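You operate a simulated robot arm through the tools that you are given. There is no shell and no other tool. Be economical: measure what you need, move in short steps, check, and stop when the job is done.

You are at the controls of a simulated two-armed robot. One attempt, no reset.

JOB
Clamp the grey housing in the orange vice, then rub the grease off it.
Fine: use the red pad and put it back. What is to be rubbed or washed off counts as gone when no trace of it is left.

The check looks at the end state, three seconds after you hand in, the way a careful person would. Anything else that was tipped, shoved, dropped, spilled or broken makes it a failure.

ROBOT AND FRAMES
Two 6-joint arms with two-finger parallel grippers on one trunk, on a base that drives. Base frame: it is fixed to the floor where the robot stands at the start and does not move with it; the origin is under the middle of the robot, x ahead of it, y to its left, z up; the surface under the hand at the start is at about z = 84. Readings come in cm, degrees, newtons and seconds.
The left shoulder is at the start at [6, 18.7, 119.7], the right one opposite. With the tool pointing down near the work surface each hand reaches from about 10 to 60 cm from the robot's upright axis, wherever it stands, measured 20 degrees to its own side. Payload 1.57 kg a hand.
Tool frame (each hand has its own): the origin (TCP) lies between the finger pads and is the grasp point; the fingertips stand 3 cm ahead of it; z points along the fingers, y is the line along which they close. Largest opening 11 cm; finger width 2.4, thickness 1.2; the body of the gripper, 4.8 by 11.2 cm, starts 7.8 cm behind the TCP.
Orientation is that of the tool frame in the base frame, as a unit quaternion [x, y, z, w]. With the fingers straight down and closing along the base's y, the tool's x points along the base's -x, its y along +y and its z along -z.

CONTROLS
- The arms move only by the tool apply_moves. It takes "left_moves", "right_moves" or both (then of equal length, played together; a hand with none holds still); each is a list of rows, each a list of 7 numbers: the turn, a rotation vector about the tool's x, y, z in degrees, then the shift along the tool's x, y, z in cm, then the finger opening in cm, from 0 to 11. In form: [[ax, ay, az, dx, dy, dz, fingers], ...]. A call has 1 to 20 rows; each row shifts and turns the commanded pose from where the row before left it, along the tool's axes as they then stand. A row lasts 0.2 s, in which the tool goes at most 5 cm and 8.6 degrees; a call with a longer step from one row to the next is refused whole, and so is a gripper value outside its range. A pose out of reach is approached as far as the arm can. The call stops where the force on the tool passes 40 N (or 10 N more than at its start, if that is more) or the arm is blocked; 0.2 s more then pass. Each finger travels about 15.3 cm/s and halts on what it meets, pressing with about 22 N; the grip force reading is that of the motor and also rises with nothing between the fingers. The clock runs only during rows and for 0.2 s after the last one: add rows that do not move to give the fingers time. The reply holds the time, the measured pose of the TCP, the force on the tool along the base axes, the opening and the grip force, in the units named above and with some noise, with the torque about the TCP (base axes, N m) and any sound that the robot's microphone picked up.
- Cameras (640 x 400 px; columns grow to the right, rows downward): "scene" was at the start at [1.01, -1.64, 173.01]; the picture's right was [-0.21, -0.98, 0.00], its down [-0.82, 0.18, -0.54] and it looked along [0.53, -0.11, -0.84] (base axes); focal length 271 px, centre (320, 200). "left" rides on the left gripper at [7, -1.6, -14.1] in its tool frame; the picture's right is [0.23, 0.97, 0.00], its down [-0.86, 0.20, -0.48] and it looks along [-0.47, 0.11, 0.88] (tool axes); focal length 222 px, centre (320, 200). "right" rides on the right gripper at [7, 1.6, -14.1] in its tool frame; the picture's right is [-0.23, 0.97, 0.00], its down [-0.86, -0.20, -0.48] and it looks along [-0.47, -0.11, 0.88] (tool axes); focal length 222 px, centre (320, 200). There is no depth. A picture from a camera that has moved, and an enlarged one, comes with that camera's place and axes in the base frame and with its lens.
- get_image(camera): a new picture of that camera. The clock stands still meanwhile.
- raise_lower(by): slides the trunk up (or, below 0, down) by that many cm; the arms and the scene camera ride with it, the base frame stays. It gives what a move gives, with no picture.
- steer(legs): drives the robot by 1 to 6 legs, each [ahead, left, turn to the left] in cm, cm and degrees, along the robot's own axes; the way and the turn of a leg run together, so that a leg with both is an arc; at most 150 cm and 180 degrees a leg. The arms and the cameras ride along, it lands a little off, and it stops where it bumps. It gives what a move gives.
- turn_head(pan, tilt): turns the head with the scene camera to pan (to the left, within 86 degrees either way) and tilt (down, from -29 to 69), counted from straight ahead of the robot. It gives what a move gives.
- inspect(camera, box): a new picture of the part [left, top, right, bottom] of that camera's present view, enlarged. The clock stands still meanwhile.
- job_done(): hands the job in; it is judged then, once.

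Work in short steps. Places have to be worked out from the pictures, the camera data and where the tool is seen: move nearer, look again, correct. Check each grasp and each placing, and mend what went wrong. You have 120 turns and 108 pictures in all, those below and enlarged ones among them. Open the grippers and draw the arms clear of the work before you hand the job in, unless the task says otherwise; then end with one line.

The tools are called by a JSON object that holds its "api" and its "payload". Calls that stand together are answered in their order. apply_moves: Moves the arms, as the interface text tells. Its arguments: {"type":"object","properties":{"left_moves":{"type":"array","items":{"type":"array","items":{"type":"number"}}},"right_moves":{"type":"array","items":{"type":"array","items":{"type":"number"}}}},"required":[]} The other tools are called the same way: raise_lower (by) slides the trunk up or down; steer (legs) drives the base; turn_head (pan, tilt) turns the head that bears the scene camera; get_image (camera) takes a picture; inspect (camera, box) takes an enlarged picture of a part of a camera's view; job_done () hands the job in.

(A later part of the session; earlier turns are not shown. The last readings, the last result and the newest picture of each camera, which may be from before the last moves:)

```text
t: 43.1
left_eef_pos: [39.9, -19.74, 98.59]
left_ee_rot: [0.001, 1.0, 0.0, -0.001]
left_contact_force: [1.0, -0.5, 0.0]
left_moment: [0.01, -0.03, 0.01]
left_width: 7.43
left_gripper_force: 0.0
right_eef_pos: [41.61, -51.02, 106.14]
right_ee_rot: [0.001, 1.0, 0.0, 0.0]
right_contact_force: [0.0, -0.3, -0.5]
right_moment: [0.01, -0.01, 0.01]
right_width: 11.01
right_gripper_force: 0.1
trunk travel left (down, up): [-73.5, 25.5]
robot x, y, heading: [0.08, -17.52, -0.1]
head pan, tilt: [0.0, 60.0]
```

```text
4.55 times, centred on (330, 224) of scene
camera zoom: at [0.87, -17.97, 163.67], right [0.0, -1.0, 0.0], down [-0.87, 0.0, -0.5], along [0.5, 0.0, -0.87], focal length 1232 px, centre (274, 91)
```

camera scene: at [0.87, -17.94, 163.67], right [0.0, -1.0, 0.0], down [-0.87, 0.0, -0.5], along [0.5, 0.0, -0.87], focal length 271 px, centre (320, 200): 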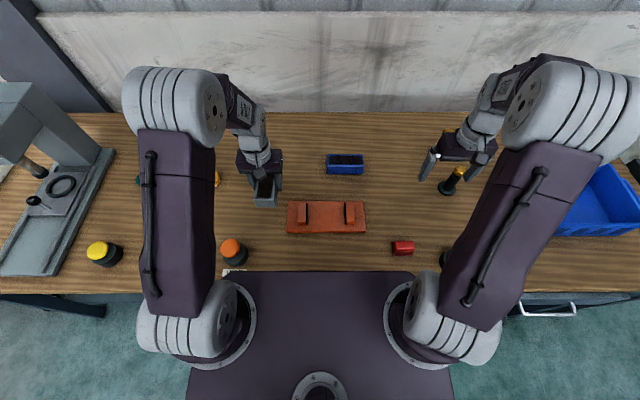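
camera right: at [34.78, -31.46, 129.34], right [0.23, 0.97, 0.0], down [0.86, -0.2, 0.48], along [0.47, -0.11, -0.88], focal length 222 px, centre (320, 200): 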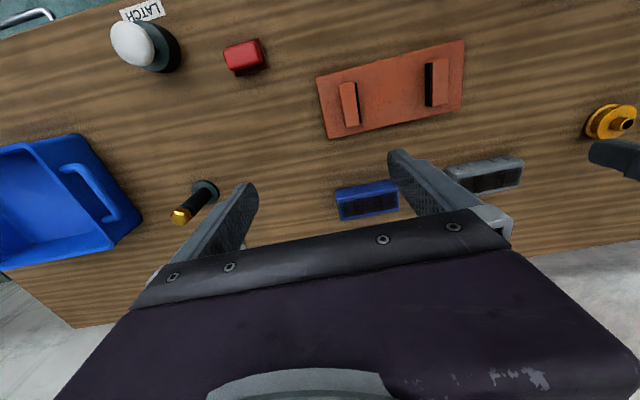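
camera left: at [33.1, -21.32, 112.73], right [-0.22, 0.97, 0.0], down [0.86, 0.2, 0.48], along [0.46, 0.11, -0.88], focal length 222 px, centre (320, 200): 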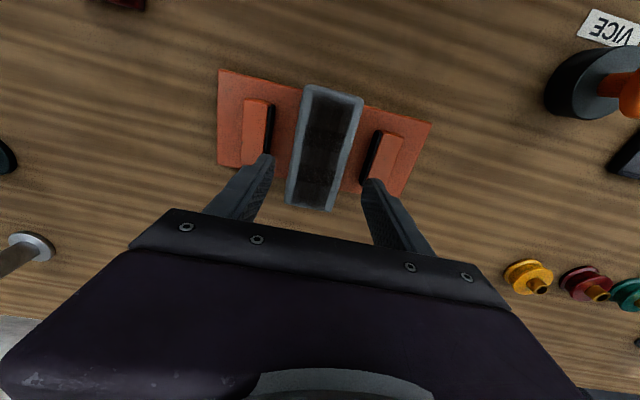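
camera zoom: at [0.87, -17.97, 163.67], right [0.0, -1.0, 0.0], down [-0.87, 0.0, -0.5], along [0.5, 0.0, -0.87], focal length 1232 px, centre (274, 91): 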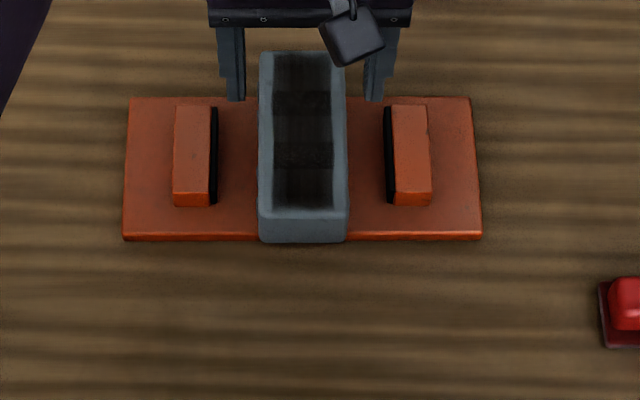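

The housing is placed. Next the VICE button: the rays put its cap top at about (27,7,92). I close the left fingers, go above it and look.

{"api": "apply_moves", "payload": {"left_moves": [[0, 0, 0, 0, 0, -3, 6], [0, 0, 0, 0, 0, -3, 3], [0, 0, 0, 1.61, 3.34, 0, 0], [0, 0, 0, 1.61, 3.34, 0, 0], [0, 0, 0, 1.61, 3.34, 0, 0], [0, 0, 0, 1.61, 3.34, 0, 0], [0, 0, 0, 1.61, 3.34, 0, 0], [0, 0, 0, 1.61, 3.34, 0, 0], [0, 0, 0, 1.61, 3.34, 0, 0], [0, 0, 0, 1.61, 3.34, 0, 0], [0, 0, 0, 0, 0, 0, 0]]}}

{"api": "get_image", "payload": {"camera": "left"}}

{"api": "get_image", "payload": {"camera": "scene"}}

```text
t: 45.5
left_eef_pos: [27.19, 6.75, 104.64]
left_ee_rot: [0.001, 1.0, 0.0, 0.0]
left_contact_force: [-0.5, -0.1, -0.4]
left_moment: [0.01, 0.02, 0.0]
left_width: 0.01
left_gripper_force: 20.8
right_eef_pos: [41.65, -51.08, 106.07]
right_ee_rot: [0.001, 1.0, 0.0, 0.0]
right_contact_force: [0.4, 0.1, -0.3]
right_moment: [0.03, 0.0, 0.01]
right_width: 10.99
right_gripper_force: 0.2
trunk travel left (down, up): [-73.5, 25.5]
robot x, y, heading: [0.07, -17.63, -0.0]
head pan, tilt: [0.0, 60.0]
```

```text
75 pictures are left
camera left: at [20.31, 5.34, 118.84], right [-0.22, 0.97, 0.0], down [0.86, 0.2, 0.48], along [0.46, 0.11, -0.88], focal length 222 px, centre (320, 200)
```

left: 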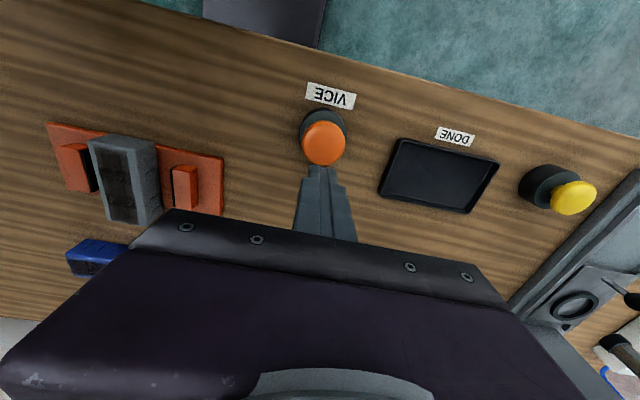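

```text
74 pictures are left
camera scene: at [0.85, -18.02, 163.67], right [0.0, -1.0, 0.0], down [-0.87, 0.0, -0.5], along [0.5, 0.0, -0.87], focal length 271 px, centre (320, 200)
```

scene: 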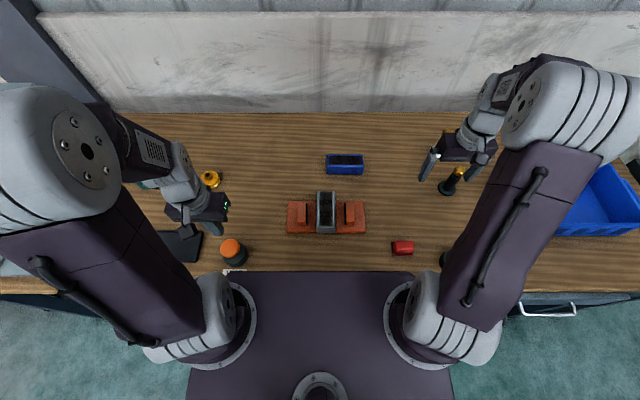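

The cap is about (27,7). I lower quickly to just above it, then in fine steps until it clicks.

{"api": "apply_moves", "payload": {"left_moves": [[0, 0, 0, 0.1, 0.3, 3, 0], [0, 0, 0, 0, 0, 3, 0], [0, 0, 0, 0, 0, 1.5, 0], [0, 0, 0, 0, 0, 0.4, 0], [0, 0, 0, 0, 0, 0.4, 0], [0, 0, 0, 0, 0, 0.4, 0], [0, 0, 0, 0, 0, 0.4, 0], [0, 0, 0, 0, 0, 0, 0]]}}

{"api": "get_image", "payload": {"camera": "left"}}

```text
t: 47.3
left_eef_pos: [26.93, 7.26, 95.48]
left_ee_rot: [0.001, 1.0, 0.0, -0.001]
left_contact_force: [-0.3, 0.4, -0.2]
left_moment: [0.03, -0.01, -0.01]
left_width: 0.01
left_gripper_force: 21.1
right_eef_pos: [41.69, -50.86, 106.04]
right_ee_rot: [0.001, 1.0, 0.001, 0.001]
right_contact_force: [0.3, -0.3, 0.5]
right_moment: [-0.02, 0.02, 0.01]
right_width: 10.99
right_gripper_force: 0.1
trunk travel left (down, up): [-73.5, 25.5]
robot x, y, heading: [-0.06, -17.78, -0.3]
head pan, tilt: [0.0, 60.0]
```

```text
73 pictures are left
camera left: at [20.23, 5.73, 109.69], right [-0.22, 0.97, 0.0], down [0.86, 0.2, 0.48], along [0.46, 0.11, -0.88], focal length 222 px, centre (320, 200)
```

left: 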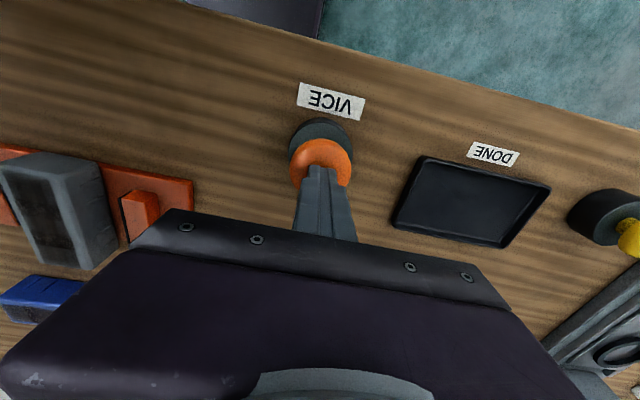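

Fingertips are just over the cap. I continue down in small steps.

{"api": "apply_moves", "payload": {"left_moves": [[0, 0, 0, 0, 0, 0.4, 0], [0, 0, 0, 0, 0, 0.4, 0], [0, 0, 0, 0, 0, 0.4, 0], [0, 0, 0, 0, 0, 0.4, 0], [0, 0, 0, 0, 0, 0.4, 0], [0, 0, 0, 0, 0, 0.4, 0]]}}

```text
t: 48.7
left_eef_pos: [27.17, 7.16, 93.08]
left_ee_rot: [0.001, 1.0, 0.0, 0.001]
left_contact_force: [3.6, 1.2, 11.7]
left_moment: [0.04, -0.06, -0.06]
left_width: 0.0
left_gripper_force: 21.6
right_eef_pos: [41.6, -51.0, 106.18]
right_ee_rot: [0.002, 1.0, 0.0, 0.0]
right_contact_force: [0.3, -0.1, -1.5]
right_moment: [-0.03, 0.01, 0.02]
right_width: 11.0
right_gripper_force: 0.0
trunk travel left (down, up): [-73.5, 25.5]
robot x, y, heading: [0.05, -17.57, 0.0]
head pan, tilt: [0.0, 60.0]
```

The button pushes back with 12 N and there was no sound yet. I check whether the jaws moved.

{"api": "inspect", "payload": {"camera": "scene", "box": [220, 180, 400, 292]}}

```text
3.56 times, centred on (310, 236) of scene
camera zoom: at [0.8, -18.02, 163.68], right [0.0, -1.0, 0.0], down [-0.87, 0.0, -0.5], along [0.5, 0.0, -0.87], focal length 963 px, centre (356, 72)
```

zoom: 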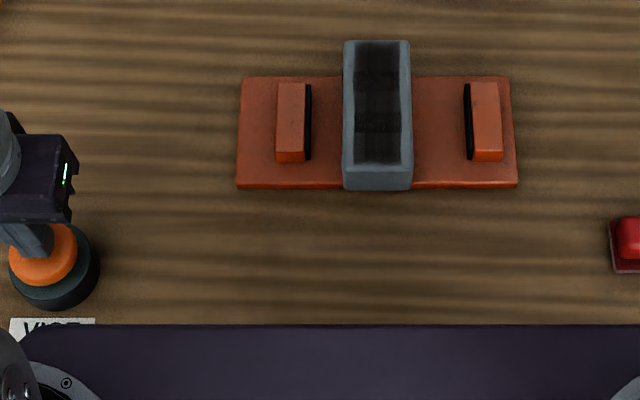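

Jaws have not moved. I press on in small steps.

{"api": "apply_moves", "payload": {"left_moves": [[0, 0, 0, 0, 0, 0.3, 0], [0, 0, 0, 0, 0, 0.3, 0], [0, 0, 0, 0, 0, 0.3, 0], [0, 0, 0, 0, 0, 0.3, 0], [0, 0, 0, 0, 0, 0, 0]]}}

```text
t: 49.4
left_eef_pos: [27.08, 7.21, 92.62]
left_ee_rot: [0.001, 1.0, 0.003, 0.003]
left_contact_force: [-2.1, 0.9, 29.9]
left_moment: [0.02, 0.24, -0.12]
left_width: 0.0
left_gripper_force: 21.4
right_eef_pos: [41.35, -51.08, 106.14]
right_ee_rot: [0.001, 1.0, 0.001, 0.002]
right_contact_force: [0.0, -0.3, 0.2]
right_moment: [-0.01, -0.01, 0.0]
right_width: 11.04
right_gripper_force: 0.0
trunk travel left (down, up): [-73.5, 25.5]
robot x, y, heading: [-0.18, -17.65, -0.3]
head pan, tilt: [0.0, 60.0]
stopped in row 3 (left hand): the force on the tool passed its limit at 47 N (the readings are from after the stop); the commanded pose is now the measured one
```

{"api": "inspect", "payload": {"camera": "scene", "box": [220, 180, 400, 292]}}

```text
3.56 times, centred on (310, 236) of scene
camera zoom: at [0.51, -18.14, 163.69], right [0.0, -1.0, 0.0], down [-0.87, 0.0, -0.5], along [0.5, 0.0, -0.87], focal length 963 px, centre (356, 72)
```

zoom: 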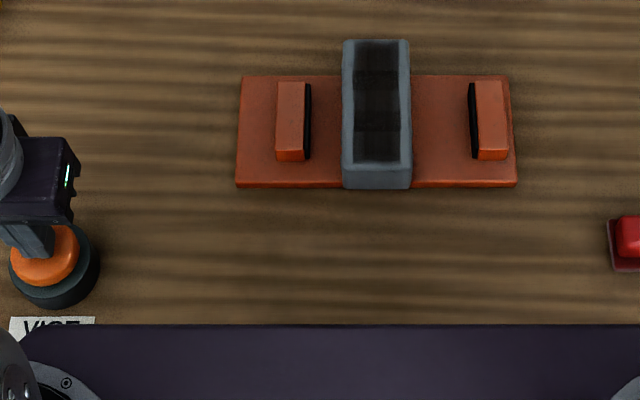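

The right jaw has shifted a little outward, so something is in motion. I lift off and let time pass.

{"api": "apply_moves", "payload": {"left_moves": [[0, 0, 0, 0, 0, -1, 0], [0, 0, 0, 0, 0, -2, 0], [0, 0, 0, 0, 0, 0, 0], [0, 0, 0, 0, 0, 0, 0], [0, 0, 0, 0, 0, 0, 0]]}}

{"api": "inspect", "payload": {"camera": "scene", "box": [220, 180, 400, 292]}}

```text
t: 50.6
left_eef_pos: [27.17, 7.38, 95.33]
left_ee_rot: [0.001, 1.0, 0.001, 0.001]
left_contact_force: [0.6, -0.3, 0.2]
left_moment: [0.01, 0.0, 0.01]
left_width: 0.0
left_gripper_force: 21.6
right_eef_pos: [41.53, -50.94, 106.1]
right_ee_rot: [0.001, 1.0, 0.0, -0.001]
right_contact_force: [-0.9, -0.2, 0.0]
right_moment: [-0.02, 0.03, 0.0]
right_width: 10.98
right_gripper_force: 0.1
trunk travel left (down, up): [-73.5, 25.5]
robot x, y, heading: [-0.5, -17.95, -0.1]
head pan, tilt: [0.0, 60.0]
```

```text
3.56 times, centred on (310, 236) of scene
camera zoom: at [0.81, -17.93, 163.67], right [0.0, -1.0, 0.0], down [-0.87, 0.0, -0.5], along [0.5, 0.0, -0.87], focal length 963 px, centre (356, 72)
```

zoom: 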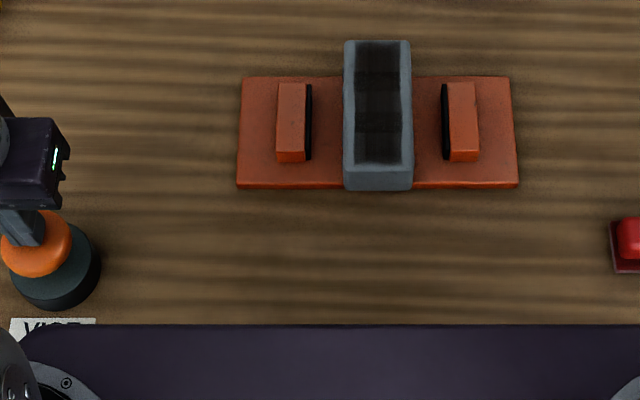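

The right jaw is now closing inward (the left one is fixed). I wait while it moves, checking.

{"api": "apply_moves", "payload": {"left_moves": [[0, 0, 0, 0, 0, -1, 0], [0, 0, 0, 0, 0, -2, 0], [0, 0, 0, 0, 0, 0, 0], [0, 0, 0, 0, 0, 0, 0], [0, 0, 0, 0, 0, 0, 0]]}}

{"api": "inspect", "payload": {"camera": "scene", "box": [220, 180, 400, 292]}}

```text
t: 51.8
left_eef_pos: [27.11, 7.31, 98.54]
left_ee_rot: [0.001, 1.0, 0.001, 0.001]
left_contact_force: [0.1, 0.0, 0.2]
left_moment: [0.01, -0.01, 0.01]
left_width: 0.0
left_gripper_force: 21.4
right_eef_pos: [41.59, -50.91, 106.1]
right_ee_rot: [0.001, 1.0, 0.0, 0.0]
right_contact_force: [0.2, 0.5, 0.0]
right_moment: [0.02, -0.02, 0.01]
right_width: 11.02
right_gripper_force: 0.0
trunk travel left (down, up): [-73.5, 25.5]
robot x, y, heading: [-0.02, -17.27, -0.1]
head pan, tilt: [0.0, 60.0]
```

```text
3.56 times, centred on (310, 236) of scene
camera zoom: at [0.78, -17.96, 163.67], right [0.0, -1.0, 0.0], down [-0.87, 0.0, -0.5], along [0.5, 0.0, -0.87], focal length 963 px, centre (356, 72)
```

zoom: 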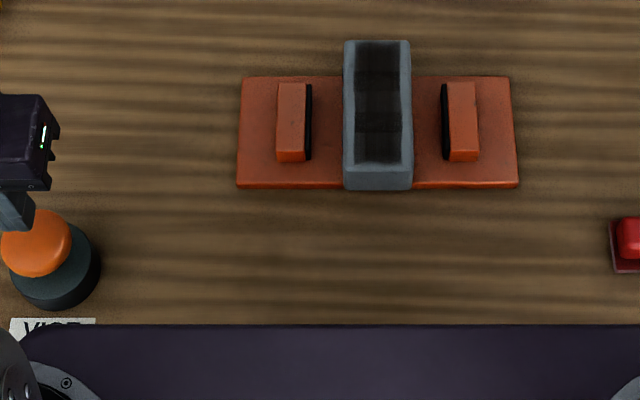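

Checking the numbers: the gap was 11.6 cm at rest, about 14 cm while the button was held, and is 11.6 cm again now. So the button holds the sprung vice open, and the housing belongs lengthwise (≈12.5 cm) between the jaws. The right hand will carry the housing while the left holds the button. I bring the right hand over it.

{"api": "apply_moves", "payload": {"right_moves": [[0, 0, 0, 0.2, 3.89, 0, 9], [0, 0, 0, 0.2, 3.89, 0, 7.6], [0, 0, 0, 0.2, 3.89, 0, 7.6], [0, 0, 0, 0.2, 3.89, 0, 7.6], [0, 0, 0, 0.2, 3.89, 0, 7.6], [0, 0, 0, 0.2, 3.89, 0, 7.6], [0, 0, 0, 0.2, 3.89, 0, 7.6], [0, 0, 0, 0.2, 3.89, 0, 7.6], [0, 0, 0, 0, 0, 0, 7.6]]}}

{"api": "get_image", "payload": {"camera": "right"}}

{"api": "get_image", "payload": {"camera": "scene"}}

```text
t: 53.8
left_eef_pos: [27.16, 7.12, 98.54]
left_ee_rot: [0.001, 1.0, 0.001, 0.002]
left_contact_force: [-0.1, -0.8, 1.1]
left_moment: [0.02, 0.02, -0.03]
left_width: 0.02
left_gripper_force: 21.4
right_eef_pos: [39.95, -19.77, 106.21]
right_ee_rot: [0.001, 1.0, 0.001, -0.001]
right_contact_force: [-0.1, 0.2, -0.1]
right_moment: [0.01, -0.02, 0.02]
right_width: 7.59
right_gripper_force: 0.1
trunk travel left (down, up): [-73.5, 25.5]
robot x, y, heading: [0.2, -17.66, -0.1]
head pan, tilt: [0.0, 60.0]
```

```text
68 pictures are left
camera right: at [32.96, -18.14, 120.38], right [0.23, 0.97, 0.0], down [0.85, -0.2, 0.48], along [0.47, -0.11, -0.88], focal length 222 px, centre (320, 200)
```

right: 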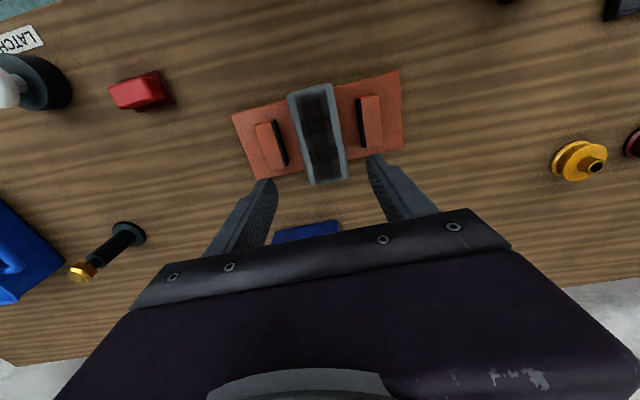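

```text
67 pictures are left
camera scene: at [0.82, -18.03, 163.67], right [0.0, -1.0, 0.0], down [-0.87, 0.0, -0.5], along [0.5, 0.0, -0.87], focal length 271 px, centre (320, 200)
```

scene: 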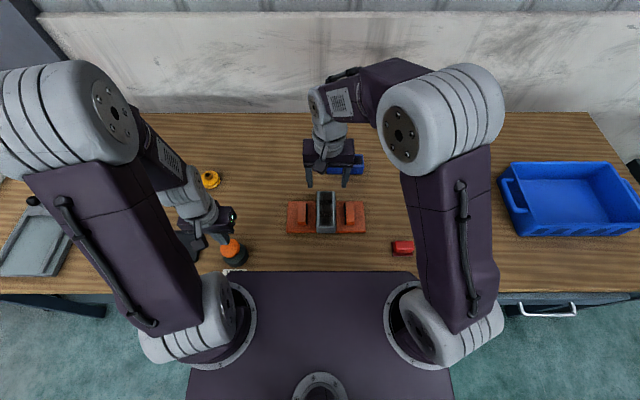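

Aligned. I descend to z≈92, check, then go deeper.

{"api": "apply_moves", "payload": {"right_moves": [[0, 0, 0, 0, 0, 3.5, 7.6], [0, 0, 0, 0, 0, 3.5, 7.6], [0, 0, 0, 0, 0, 3.5, 7.6], [0, 0, 0, 0, 0, 2.5, 7.6], [0, 0, 0, 0, 0, 1, 7.6], [0, 0, 0, 0, 0, 0, 7.6]]}}

{"api": "inspect", "payload": {"camera": "scene", "box": [260, 180, 400, 268]}}

{"api": "get_image", "payload": {"camera": "right"}}

```text
t: 55.2
left_eef_pos: [27.24, 7.1, 98.54]
left_ee_rot: [0.0, 1.0, 0.001, 0.001]
left_contact_force: [-0.1, 0.3, 0.0]
left_moment: [0.0, 0.01, -0.01]
left_width: 0.0
left_gripper_force: 21.3
right_eef_pos: [40.03, -19.63, 92.16]
right_ee_rot: [0.001, 1.0, 0.0, 0.0]
right_contact_force: [0.0, -0.1, -0.1]
right_moment: [0.0, 0.0, 0.0]
right_width: 7.6
right_gripper_force: 0.0
trunk travel left (down, up): [-73.5, 25.5]
robot x, y, heading: [0.05, -17.51, -0.3]
head pan, tilt: [0.0, 60.0]
```

```text
4.55 times, centred on (330, 224) of scene
camera zoom: at [0.81, -17.92, 163.67], right [0.0, -1.0, 0.0], down [-0.87, 0.0, -0.5], along [0.5, 0.0, -0.87], focal length 1232 px, centre (274, 91)
```

zoom: 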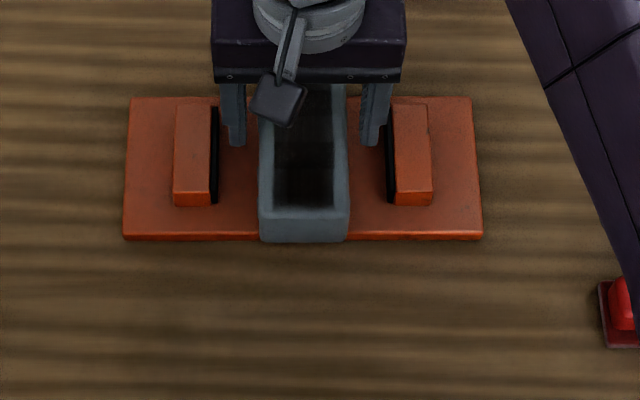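

```text
65 pictures are left
camera right: at [33.15, -18.16, 106.32], right [0.23, 0.97, 0.0], down [0.85, -0.2, 0.48], along [0.47, -0.11, -0.88], focal length 222 px, centre (320, 200)
```

right: 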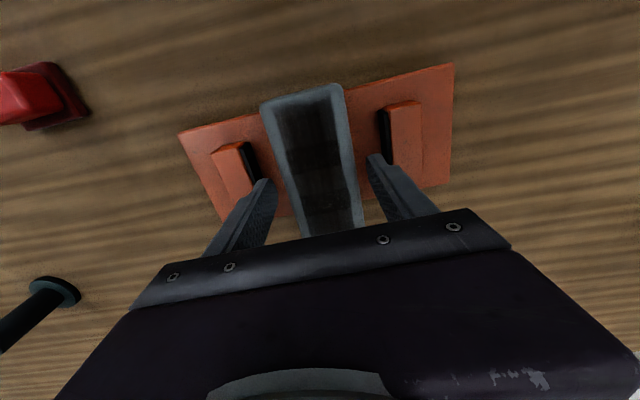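

Centred. I go down the last 3.7 cm and grip.

{"api": "apply_moves", "payload": {"right_moves": [[0, 0, 0, 0, -0.15, 1.2, 7.6], [0, 0, 0, 0, 0, 1.2, 7.6], [0, 0, 0, 0, 0, 0.8, 7.6], [0, 0, 0, 0, 0, 0.5, 7.6], [0, 0, 0, 0, 0, 0, 7.6], [0, 0, 0, 0, 0, 0, 6.5], [0, 0, 0, 0, 0, 0, 5], [0, 0, 0, 0, 0, 0, 3], [0, 0, 0, 0, 0, 0, 0], [0, 0, 0, 0, 0, 0, 0]]}}

{"api": "apply_moves", "payload": {"right_moves": [[0, 0, 0, 0, 0, -0.2, 0], [0, 0, 0, 0, 0, -0.3, 0], [0, 0, 0, 0, 0, -0.5, 0], [0, 0, 0, 0, 0, -0.8, 0], [0, 0, 0, 0, 0, -0.8, 0], [0, 0, 0, 0, 0, -0.8, 0], [0, 0, 0, 0, 0, -0.8, 0], [0, 0, 0, 0, 0, -0.8, 0], [0, 0, 0, 0, 0, -0.8, 0], [0, 0, 0, 0, 0, -0.8, 0], [0, 0, 0, 0, 0, -0.8, 0], [0, 0, 0, 0, 0, -0.8, 0], [0, 0, 0, 0, 0, -0.5, 0], [0, 0, 0, 0, 0, 0, 0]]}}

{"api": "get_image", "payload": {"camera": "right"}}

```text
t: 57.4
left_eef_pos: [27.14, 7.18, 98.63]
left_ee_rot: [0.001, 1.0, 0.001, 0.002]
left_contact_force: [-0.9, 0.6, 0.0]
left_moment: [0.02, -0.02, 0.02]
left_width: 0.01
left_gripper_force: 21.3
right_eef_pos: [40.07, -19.89, 88.26]
right_ee_rot: [0.001, 1.0, 0.0, 0.001]
right_contact_force: [2.1, -1.7, 4.5]
right_moment: [-0.1, -0.31, -0.09]
right_width: 5.97
right_gripper_force: 21.7
trunk travel left (down, up): [-73.5, 25.5]
robot x, y, heading: [-0.11, -17.84, -0.1]
head pan, tilt: [0.0, 60.0]
```

```text
t: 60.4
left_eef_pos: [27.24, 7.26, 98.5]
left_ee_rot: [0.002, 1.0, 0.001, 0.001]
left_contact_force: [0.8, -0.1, 0.3]
left_moment: [-0.01, -0.01, -0.03]
left_width: 0.0
left_gripper_force: 21.3
right_eef_pos: [40.14, -19.84, 97.13]
right_ee_rot: [0.001, 1.0, 0.0, 0.0]
right_contact_force: [0.7, -0.5, -4.3]
right_moment: [0.02, 0.0, 0.0]
right_width: 6.0
right_gripper_force: 22.5
trunk travel left (down, up): [-73.5, 25.5]
robot x, y, heading: [-0.11, -17.55, -0.1]
head pan, tilt: [0.0, 60.0]
```

```text
64 pictures are left
camera right: at [33.2, -18.27, 111.32], right [0.23, 0.97, 0.0], down [0.86, -0.2, 0.48], along [0.47, -0.11, -0.88], focal length 222 px, centre (320, 200)
```

right: 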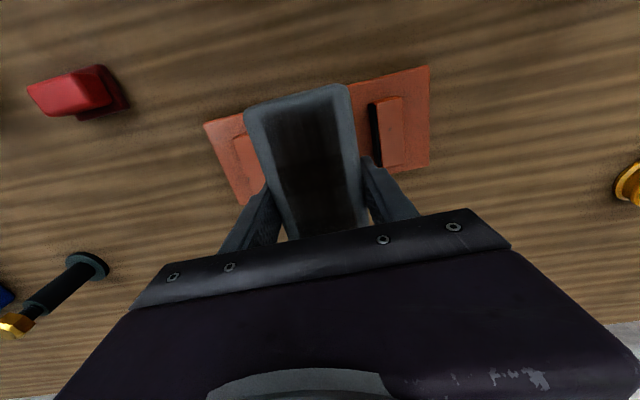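

The right hand holds the housing. I rotate −90° gently about the vertical.

{"api": "apply_moves", "payload": {"right_moves": [[0, 0, -3, 0, 0, 0, 0], [0, 0, -5, 0, 0, 0, 0], [0, 0, -5, 0, 0, 0, 0], [0, 0, -5, 0, 0, 0, 0], [0, 0, -5, 0, 0, 0, 0], [0, 0, -5, 0, 0, 0, 0], [0, 0, -5, 0, 0, 0, 0], [0, 0, -5, 0, 0, 0, 0], [0, 0, -5, 0, 0, 0, 0], [0, 0, -5, 0, 0, 0, 0], [0, 0, -5, 0, 0, 0, 0], [0, 0, -5, 0, 0, 0, 0], [0, 0, -5, 0, 0, 0, 0], [0, 0, -5, 0, 0, 0, 0], [0, 0, -5, 0, 0, 0, 0], [0, 0, -5, 0, 0, 0, 0], [0, 0, -5, 0, 0, 0, 0], [0, 0, -5, 0, 0, 0, 0], [0, 0, -2, 0, 0, 0, 0], [0, 0, 0, 0, 0, 0, 0]]}}

{"api": "get_image", "payload": {"camera": "right"}}

{"api": "inspect", "payload": {"camera": "scene", "box": [220, 150, 440, 290]}}

```text
t: 64.6
left_eef_pos: [27.27, 7.21, 98.49]
left_ee_rot: [0.001, 1.0, 0.0, 0.002]
left_contact_force: [0.3, -0.6, 0.0]
left_moment: [0.02, 0.0, 0.0]
left_width: 0.0
left_gripper_force: 21.2
right_eef_pos: [40.18, -19.88, 97.1]
right_ee_rot: [0.708, -0.707, 0.0, 0.0]
right_contact_force: [0.1, -1.0, -4.7]
right_moment: [-0.01, 0.0, 0.01]
right_width: 5.99
right_gripper_force: 22.6
trunk travel left (down, up): [-73.5, 25.5]
robot x, y, heading: [0.16, -17.53, -0.0]
head pan, tilt: [0.0, 60.0]
```

```text
63 pictures are left
camera right: at [38.55, -26.92, 111.36], right [-0.97, 0.23, 0.0], down [0.2, 0.85, 0.48], along [0.11, 0.47, -0.88], focal length 222 px, centre (320, 200)
```

right: 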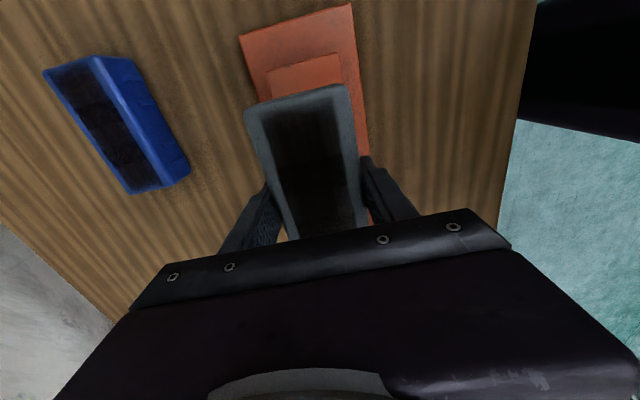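

```text
2.86 times, centred on (330, 220) of scene
camera zoom: at [0.87, -17.94, 163.67], right [0.0, -1.0, 0.0], down [-0.87, 0.0, -0.5], along [0.5, 0.0, -0.87], focal length 774 px, centre (291, 143)
```

zoom: 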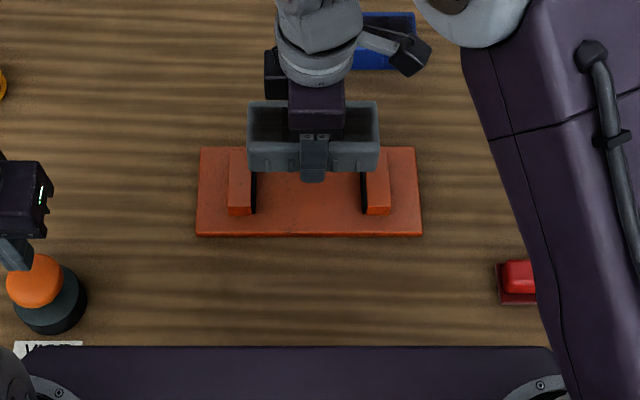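

The housing is 13.0 cm long, centred at y≈-20.2. Now the left hand presses and holds the button while I measure the opening.

{"api": "apply_moves", "payload": {"left_moves": [[0, 0, 0, 0, 0, 2, 0], [0, 0, 0, 0, 0, 1.5, 0], [0, 0, 0, 0, 0, 0.5, 0], [0, 0, 0, 0, 0, 0.4, 0], [0, 0, 0, 0, 0, 0.4, 0], [0, 0, 0, 0, 0, 0.4, 0], [0, 0, 0, 0, 0, 0.2, 0], [0, 0, 0, 0, 0, 0.15, 0], [0, 0, 0, 0, 0, 0.1, 0], [0, 0, 0, 0, 0, 0, 0], [0, 0, 0, 0, 0, 0, 0]]}}

{"api": "inspect", "payload": {"camera": "scene", "box": [220, 150, 440, 290]}}

```text
t: 67.0
left_eef_pos: [27.28, 7.24, 92.92]
left_ee_rot: [0.0, 1.0, 0.001, 0.001]
left_contact_force: [6.9, -0.9, 13.1]
left_moment: [-0.01, -0.11, 0.02]
left_width: 0.0
left_gripper_force: 21.4
right_eef_pos: [40.22, -20.08, 97.06]
right_ee_rot: [-0.706, 0.708, 0.001, -0.001]
right_contact_force: [-0.3, -0.3, -3.6]
right_moment: [-0.02, 0.02, -0.03]
right_width: 6.0
right_gripper_force: 22.2
trunk travel left (down, up): [-73.5, 25.5]
robot x, y, heading: [-0.26, -17.97, -0.4]
head pan, tilt: [0.0, 60.0]
```

```text
2.86 times, centred on (330, 220) of scene
camera zoom: at [0.93, -18.06, 163.67], right [0.0, -1.0, 0.0], down [-0.87, 0.0, -0.5], along [0.5, 0.0, -0.87], focal length 774 px, centre (291, 143)
```

zoom: 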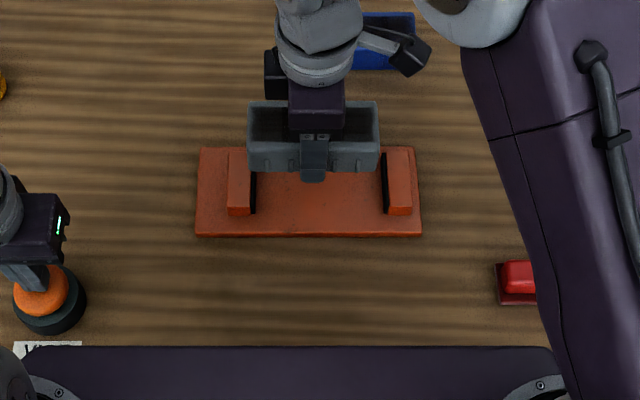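

The vice is open 13.9 cm (jaws y −14.2 to −28.1, centre −21.15) with the button held. I shift the housing −0.85 in y and lower it to just above the jaws.

{"api": "apply_moves", "payload": {"right_moves": [[0, 0, 0, 0.4, 0, 0.3, 0], [0, 0, 0, 0.45, 0, 0.6, 0], [0, 0, 0, 0, 0, 0.8, 0], [0, 0, 0, 0, 0, 0.8, 0], [0, 0, 0, 0, 0, 0.8, 0], [0, 0, 0, 0, 0, 0.8, 0], [0, 0, 0, 0, 0, 0.7, 0], [0, 0, 0, 0, 0, 0.5, 0], [0, 0, 0, 0, 0, 0.3, 0], [0, 0, 0, 0, 0, 0, 0]]}}

{"api": "inspect", "payload": {"camera": "scene", "box": [270, 180, 390, 255]}}

{"api": "get_image", "payload": {"camera": "right"}}

```text
t: 69.2
left_eef_pos: [27.2, 7.24, 92.75]
left_ee_rot: [0.001, 1.0, 0.0, 0.002]
left_contact_force: [6.4, -0.9, 12.6]
left_moment: [-0.02, -0.05, -0.01]
left_width: 0.03
left_gripper_force: 20.6
right_eef_pos: [40.18, -20.97, 91.48]
right_ee_rot: [-0.706, 0.708, 0.0, 0.0]
right_contact_force: [-0.3, 0.9, -3.4]
right_moment: [0.02, -0.01, 0.03]
right_width: 5.95
right_gripper_force: 21.7
trunk travel left (down, up): [-73.5, 25.5]
robot x, y, heading: [0.02, -17.84, -0.1]
head pan, tilt: [0.0, 60.0]
```

```text
5.33 times, centred on (330, 218) of scene
camera zoom: at [0.9, -18.05, 163.67], right [0.0, -1.0, 0.0], down [-0.87, 0.0, -0.5], along [0.5, 0.0, -0.87], focal length 1445 px, centre (267, 107)
```

zoom: 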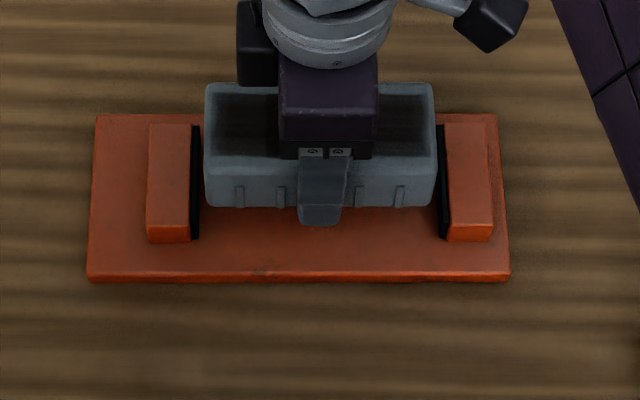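

```text
59 pictures are left
camera right: at [38.58, -27.87, 105.68], right [-0.97, 0.23, 0.0], down [0.2, 0.85, 0.48], along [0.11, 0.47, -0.88], focal length 222 px, centre (320, 200)
```

right: 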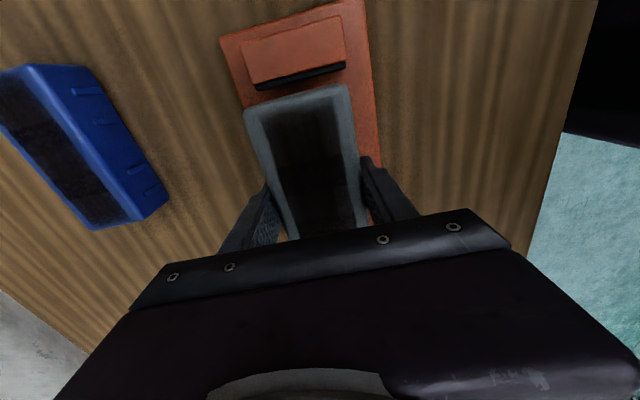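

Margins are tight (left ≈0.35, right ≈0.15). I press the button 0.2 deeper for more opening and shift the housing +0.1 in y.

{"api": "apply_moves", "payload": {"left_moves": [[0, 0, 0, 0, 0, 0.1, 0], [0, 0, 0, 0, 0, 0.1, 0], [0, 0, 0, 0, 0, 0, 0], [0, 0, 0, 0, 0, 0, 0]], "right_moves": [[0, 0, 0, -0.05, 0, 0, 0], [0, 0, 0, -0.05, 0, 0, 0], [0, 0, 0, 0, 0, 0, 0], [0, 0, 0, 0, 0, 0, 0]]}}

{"api": "inspect", "payload": {"camera": "scene", "box": [270, 180, 390, 255]}}

```text
t: 70.2
left_eef_pos: [27.23, 7.37, 92.69]
left_ee_rot: [0.001, 1.0, 0.0, 0.002]
left_contact_force: [5.3, -0.1, 14.3]
left_moment: [-0.05, -0.06, 0.01]
left_width: 0.0
left_gripper_force: 20.7
right_eef_pos: [40.05, -20.74, 91.41]
right_ee_rot: [-0.707, 0.708, 0.0, 0.0]
right_contact_force: [0.8, 0.5, -4.7]
right_moment: [0.0, 0.04, 0.04]
right_width: 5.99
right_gripper_force: 21.8
trunk travel left (down, up): [-73.5, 25.5]
robot x, y, heading: [-0.26, -17.76, -0.3]
head pan, tilt: [0.0, 60.0]
```

```text
5.33 times, centred on (330, 218) of scene
camera zoom: at [0.9, -18.05, 163.67], right [0.0, -1.0, 0.0], down [-0.87, 0.0, -0.5], along [0.5, 0.0, -0.87], focal length 1445 px, centre (267, 107)
```

zoom: 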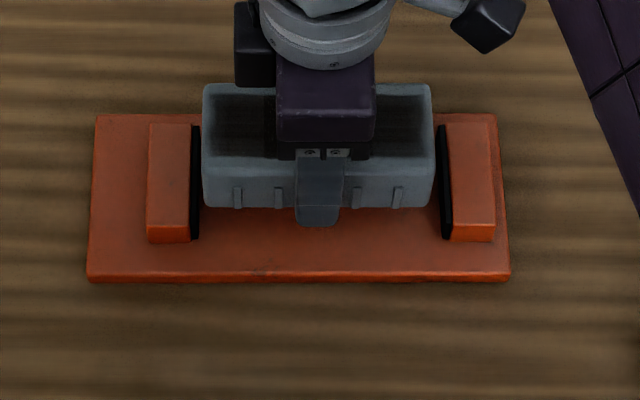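

Now the jaws show clear gaps on both sides. I lower slowly with a −0.1 correction until contact.

{"api": "apply_moves", "payload": {"right_moves": [[0, 0, 0, 0.1, 0, 0.2, 0], [0, 0, 0, 0, 0, 0.4, 0], [0, 0, 0, 0, 0, 0.4, 0], [0, 0, 0, 0, 0, 0.4, 0], [0, 0, 0, 0, 0, 0.4, 0], [0, 0, 0, 0, 0, 0.4, 0], [0, 0, 0, 0, 0, 0.3, 0], [0, 0, 0, 0, 0, 0.2, 0], [0, 0, 0, 0, 0, 0, 0]]}}

{"api": "inspect", "payload": {"camera": "scene", "box": [270, 180, 390, 255]}}

```text
t: 72.2
left_eef_pos: [27.2, 7.26, 92.7]
left_ee_rot: [0.001, 1.0, 0.001, 0.001]
left_contact_force: [5.6, 0.6, 13.0]
left_moment: [0.01, -0.06, 0.02]
left_width: 0.02
left_gripper_force: 21.6
right_eef_pos: [39.98, -20.86, 88.84]
right_ee_rot: [-0.707, 0.707, 0.0, 0.0]
right_contact_force: [-0.3, -0.3, -3.6]
right_moment: [0.0, -0.02, 0.01]
right_width: 5.99
right_gripper_force: 21.9
trunk travel left (down, up): [-73.5, 25.5]
robot x, y, heading: [-0.18, -17.78, -0.3]
head pan, tilt: [0.0, 60.0]
```

```text
5.33 times, centred on (330, 218) of scene
camera zoom: at [0.88, -18.05, 163.67], right [0.0, -1.0, 0.0], down [-0.87, 0.0, -0.5], along [0.5, 0.0, -0.87], focal length 1445 px, centre (267, 107)
```

zoom: 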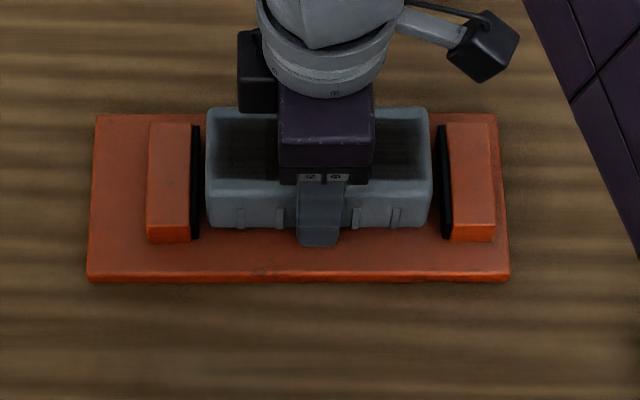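

In the slot with room on both sides. I lower the last half centimetre.

{"api": "apply_moves", "payload": {"right_moves": [[0, 0, 0, 0, 0, 0.2, 0], [0, 0, 0, 0, 0, 0.2, 0], [0, 0, 0, 0, 0, 0.15, 0], [0, 0, 0, 0, 0, 0, 0]]}}

```text
t: 73.2
left_eef_pos: [27.13, 7.31, 92.95]
left_ee_rot: [0.0, 1.0, 0.001, 0.002]
left_contact_force: [7.3, 3.1, 12.8]
left_moment: [0.07, -0.09, -0.02]
left_width: 0.0
left_gripper_force: 21.3
right_eef_pos: [40.21, -20.78, 88.42]
right_ee_rot: [-0.706, 0.708, 0.0, 0.002]
right_contact_force: [2.3, -5.7, 18.4]
right_moment: [-0.53, 0.64, 0.07]
right_width: 6.0
right_gripper_force: 22.0
trunk travel left (down, up): [-73.5, 25.5]
robot x, y, heading: [-0.09, -17.74, -0.0]
head pan, tilt: [0.0, 60.0]
```

Seated. I relieve the pressure, open the right fingers and raise clear, with the button still held.

{"api": "apply_moves", "payload": {"right_moves": [[0, 0, 0, 0, 0, -0.15, 0], [0, 0, 0, 0, 0, 0, 6.5], [0, 0, 0, 0, 0, 0, 8], [0, 0, 0, 0, 0, 0, 8], [0, 0, 0, 0, 0, -1, 8], [0, 0, 0, 0, 0, -2.5, 8], [0, 0, 0, 0, 0, -3.5, 8], [0, 0, 0, 0, 0, 0, 8]]}}

{"api": "inspect", "payload": {"camera": "scene", "box": [270, 180, 390, 255]}}

```text
t: 75.0
left_eef_pos: [27.11, 7.17, 92.66]
left_ee_rot: [0.001, 1.0, 0.0, 0.001]
left_contact_force: [2.0, 0.1, 12.8]
left_moment: [-0.04, 0.0, 0.02]
left_width: 0.02
left_gripper_force: 21.2
right_eef_pos: [39.95, -20.86, 95.52]
right_ee_rot: [-0.706, 0.708, 0.0, 0.0]
right_contact_force: [0.1, -0.5, 0.9]
right_moment: [0.03, 0.02, -0.01]
right_width: 7.99
right_gripper_force: 0.0
trunk travel left (down, up): [-73.5, 25.5]
robot x, y, heading: [-0.18, -17.74, -0.2]
head pan, tilt: [0.0, 60.0]
```

```text
5.33 times, centred on (330, 218) of scene
camera zoom: at [0.8, -18.04, 163.67], right [0.0, -1.0, 0.0], down [-0.87, 0.0, -0.5], along [0.5, 0.0, -0.87], focal length 1445 px, centre (267, 107)
```

zoom: 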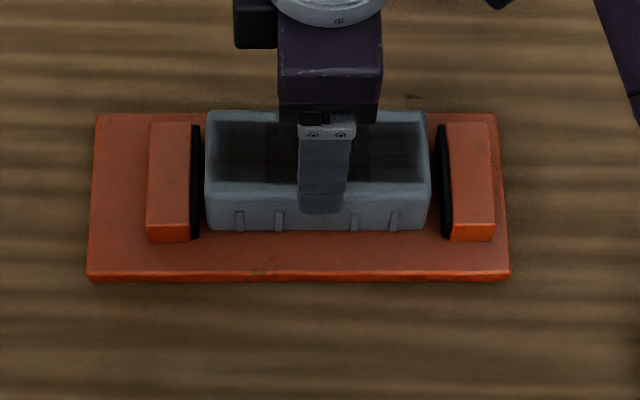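

The housing stands free between the jaws. Now I lift the left hand slowly to release the button and let the vice clamp, while raising the right hand further.

{"api": "apply_moves", "payload": {"left_moves": [[0, 0, 0, 0, 0, -0.3, 0], [0, 0, 0, 0, 0, -0.3, 0], [0, 0, 0, 0, 0, -0.4, 0], [0, 0, 0, 0, 0, -0.5, 0], [0, 0, 0, 0, 0, -1, 0], [0, 0, 0, 0, 0, -2, 0], [0, 0, 0, 0, 0, -3, 0], [0, 0, 0, 0, 0, -3, 0], [0, 0, 0, 0, 0, 0, 0]], "right_moves": [[0, 0, 0, 0, 0, -1, 8], [0, 0, 0, 0, 0, -1.5, 8], [0, 0, 0, 0, 0, -2, 8], [0, 0, 0, 0, 0, -2, 8], [0, 0, 0, 0, 0, -2, 8], [0, 0, 0, 0, 0, -2, 8], [0, 0, 0, 0, 0, 0, 8], [0, 0, 0, 0, 0, 0, 8], [0, 0, 0, 0, 0, 0, 8]]}}

{"api": "inspect", "payload": {"camera": "scene", "box": [270, 180, 390, 255]}}

{"api": "get_image", "payload": {"camera": "right"}}

```text
t: 77.0
left_eef_pos: [27.02, 7.27, 103.32]
left_ee_rot: [0.0, 1.0, 0.001, 0.002]
left_contact_force: [-0.2, -0.3, 0.4]
left_moment: [0.0, 0.03, 0.02]
left_width: 0.0
left_gripper_force: 21.0
right_eef_pos: [39.91, -20.88, 105.84]
right_ee_rot: [-0.706, 0.708, 0.0, 0.0]
right_contact_force: [0.3, -0.4, 0.0]
right_moment: [-0.05, 0.01, 0.0]
right_width: 8.0
right_gripper_force: 0.1
trunk travel left (down, up): [-73.5, 25.5]
robot x, y, heading: [0.06, -17.8, -0.2]
head pan, tilt: [0.0, 60.0]
```

```text
5.33 times, centred on (330, 218) of scene
camera zoom: at [0.87, -17.91, 163.67], right [0.0, -1.0, 0.0], down [-0.87, 0.0, -0.5], along [0.5, 0.0, -0.87], focal length 1445 px, centre (267, 107)
```

zoom: 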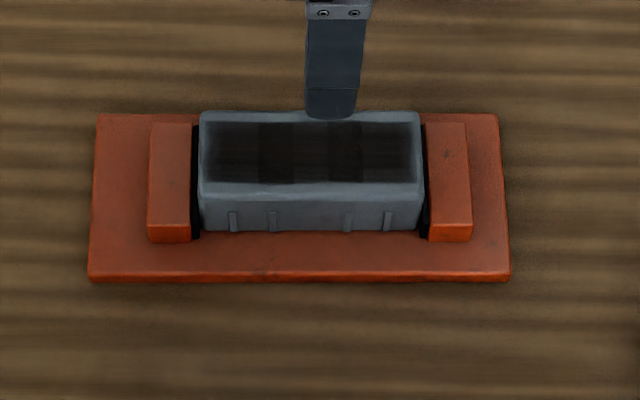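

```text
54 pictures are left
camera right: at [38.42, -27.82, 120.09], right [-0.97, 0.23, 0.0], down [0.2, 0.85, 0.48], along [0.11, 0.47, -0.88], focal length 222 px, centre (320, 200)
```

right: 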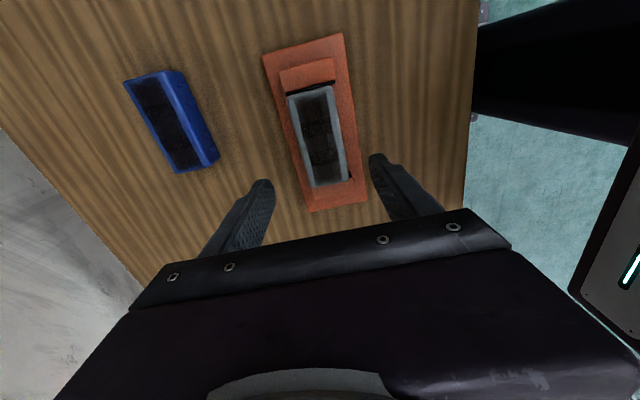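

The vice now clamps the housing end to end. Next I move the right hand over the red pad near (29.6,-43) to look at it.

{"api": "apply_moves", "payload": {"right_moves": [[0, 0, 0, 3.67, 1.72, 0, 8], [0, 0, 0, 3.67, 1.72, 0, 8], [0, 0, 0, 3.67, 1.72, 0, 8], [0, 0, 0, 3.67, 1.72, 0, 8], [0, 0, 0, 3.67, 1.72, 0, 8], [0, 0, 0, 3.67, 1.72, 0, 8], [0, 0, 0, 0, 0, 0, 8]]}}

{"api": "get_image", "payload": {"camera": "right"}}

{"api": "inspect", "payload": {"camera": "scene", "box": [350, 210, 470, 285]}}

```text
t: 78.6
left_eef_pos: [27.02, 7.29, 103.22]
left_ee_rot: [0.002, 1.0, 0.001, 0.001]
left_contact_force: [0.2, -0.5, 0.1]
left_moment: [-0.03, 0.01, 0.01]
left_width: 0.0
left_gripper_force: 21.2
right_eef_pos: [29.54, -42.83, 105.95]
right_ee_rot: [-0.706, 0.708, 0.0, 0.0]
right_contact_force: [-0.1, 0.4, 0.0]
right_moment: [0.01, 0.02, -0.01]
right_width: 8.0
right_gripper_force: 0.1
trunk travel left (down, up): [-73.5, 25.5]
robot x, y, heading: [0.02, -17.62, -0.3]
head pan, tilt: [0.0, 60.0]
```

```text
53 pictures are left
camera right: at [27.98, -49.64, 120.13], right [-0.97, 0.23, 0.0], down [0.2, 0.86, 0.48], along [0.11, 0.47, -0.88], focal length 222 px, centre (320, 200)
```

right: 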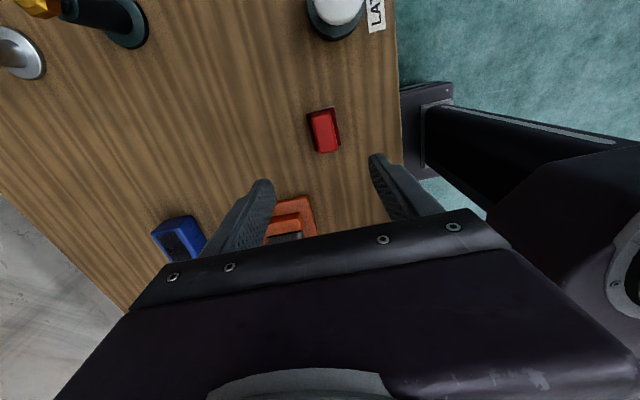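

```text
5.33 times, centred on (410, 248) of scene
camera zoom: at [0.84, -17.89, 163.67], right [0.0, -1.0, 0.0], down [-0.87, 0.0, -0.5], along [0.5, 0.0, -0.87], focal length 1445 px, centre (-160, -53)
```

zoom: 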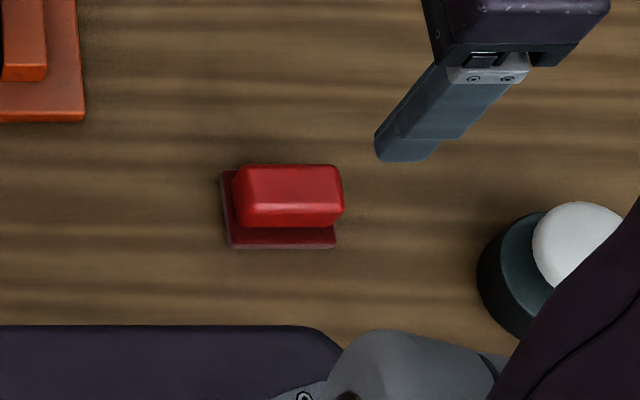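

{"api": "inspect", "payload": {"camera": "right", "box": [276, 90, 372, 165]}}

```text
5.33 times, centred on (324, 128) of right
camera zoom: at [27.98, -49.64, 120.13], right [-0.97, 0.23, 0.0], down [0.2, 0.86, 0.48], along [0.11, 0.47, -0.88], focal length 1185 px, centre (299, 587)
```

zoom: 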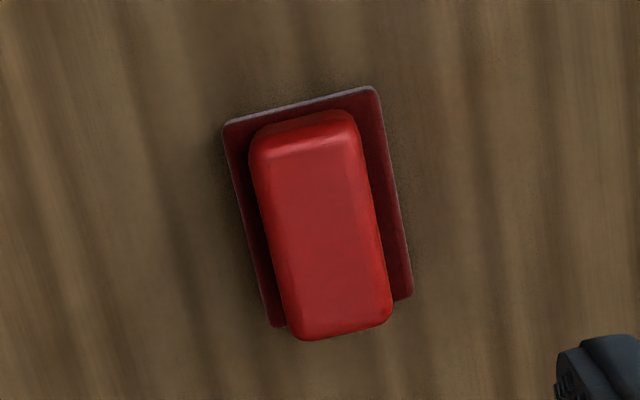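

The pad is a red block (≈3×5.5 cm) on a thin dark-red base, centred at (28.95,-42.7). I descend around it with the fingers closing along x and check before gripping.

{"api": "apply_moves", "payload": {"right_moves": [[0, 0, 0, -0.1, 0.6, 3.5, 7], [0, 0, 0, 0, 0, 3.5, 7], [0, 0, 0, 0, 0, 3.5, 7], [0, 0, 0, 0, 0, 2.5, 7], [0, 0, 0, 0, 0, 1, 7], [0, 0, 0, 0, 0, 0, 7]]}}

{"api": "get_image", "payload": {"camera": "right"}}

{"api": "inspect", "payload": {"camera": "scene", "box": [350, 210, 470, 285]}}

```text
t: 80.0
left_eef_pos: [27.01, 7.27, 103.19]
left_ee_rot: [0.001, 1.0, 0.001, 0.002]
left_contact_force: [0.2, 0.6, 0.0]
left_moment: [0.02, 0.04, -0.01]
left_width: 0.0
left_gripper_force: 21.6
right_eef_pos: [29.16, -42.68, 91.99]
right_ee_rot: [-0.707, 0.707, 0.0, 0.0]
right_contact_force: [-0.2, -0.2, -0.3]
right_moment: [-0.03, -0.01, -0.01]
right_width: 6.99
right_gripper_force: 0.1
trunk travel left (down, up): [-73.5, 25.5]
robot x, y, heading: [-0.04, -18.01, -0.7]
head pan, tilt: [0.0, 60.0]
```

```text
50 pictures are left
camera right: at [27.51, -49.6, 106.17], right [-0.97, 0.23, 0.0], down [0.2, 0.85, 0.48], along [0.11, 0.47, -0.88], focal length 222 px, centre (320, 200)
```

right: 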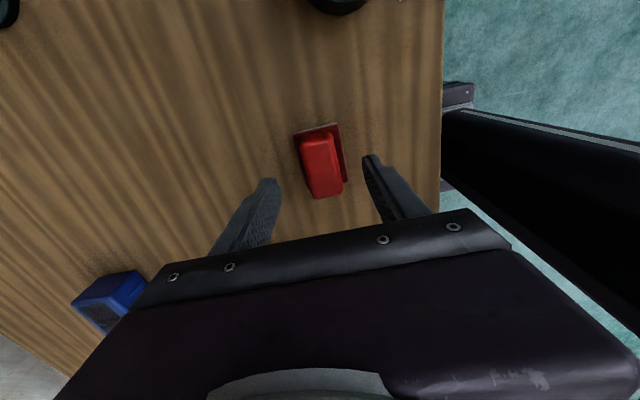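

```text
5.33 times, centred on (410, 248) of scene
camera zoom: at [0.79, -17.93, 163.67], right [0.0, -1.0, 0.0], down [-0.87, 0.0, -0.5], along [0.5, 0.0, -0.87], focal length 1445 px, centre (-160, -53)
```

zoom: 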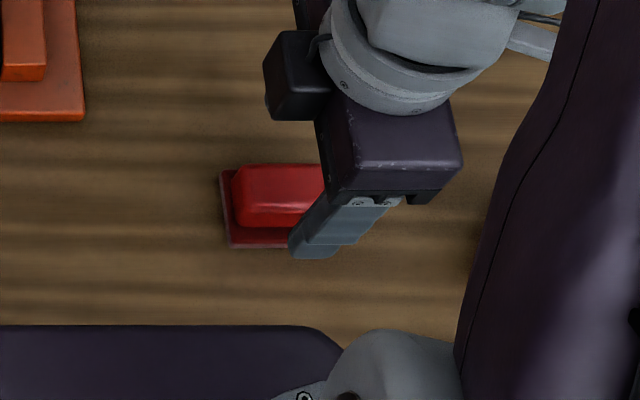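

Centred. I lower 3.3 cm and close.

{"api": "apply_moves", "payload": {"right_moves": [[0, 0, 0, 0.1, 0.15, 1.2, 7], [0, 0, 0, 0, 0, 1.2, 7], [0, 0, 0, 0, 0, 0.9, 7], [0, 0, 0, 0, 0, 0, 7], [0, 0, 0, 0, 0, 0, 5.5], [0, 0, 0, 0, 0, 0, 4.5], [0, 0, 0, 0, 0, 0, 3.5], [0, 0, 0, 0, 0, 0, 2.5], [0, 0, 0, 0, 0, 0, 1], [0, 0, 0, 0, 0, 0, 0], [0, 0, 0, 0, 0, 0, 0]]}}

{"api": "get_image", "payload": {"camera": "right"}}

```text
t: 82.4
left_eef_pos: [27.05, 7.18, 103.28]
left_ee_rot: [0.001, 1.0, 0.001, 0.002]
left_contact_force: [-0.5, -0.1, -0.2]
left_moment: [0.03, -0.01, 0.02]
left_width: 0.0
left_gripper_force: 22.1
right_eef_pos: [29.0, -42.84, 88.62]
right_ee_rot: [-0.707, 0.708, 0.001, 0.0]
right_contact_force: [0.1, 0.6, 0.0]
right_moment: [-0.01, 0.03, -0.01]
right_width: 2.9
right_gripper_force: 21.9
trunk travel left (down, up): [-73.5, 25.5]
robot x, y, heading: [-0.41, -17.84, -0.5]
head pan, tilt: [0.0, 60.0]
```

```text
48 pictures are left
camera right: at [27.34, -49.8, 102.78], right [-0.97, 0.23, 0.0], down [0.2, 0.85, 0.48], along [0.11, 0.47, -0.88], focal length 222 px, centre (320, 200)
```

right: 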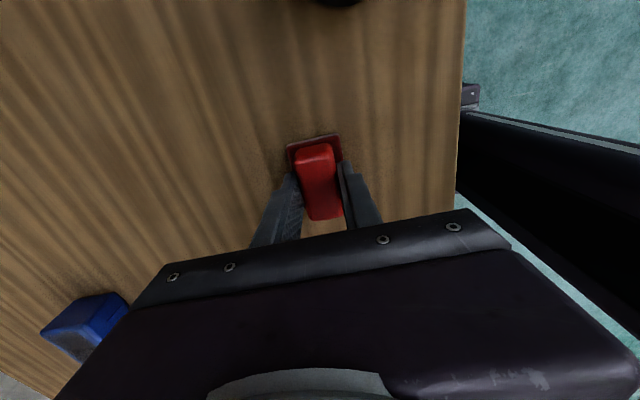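

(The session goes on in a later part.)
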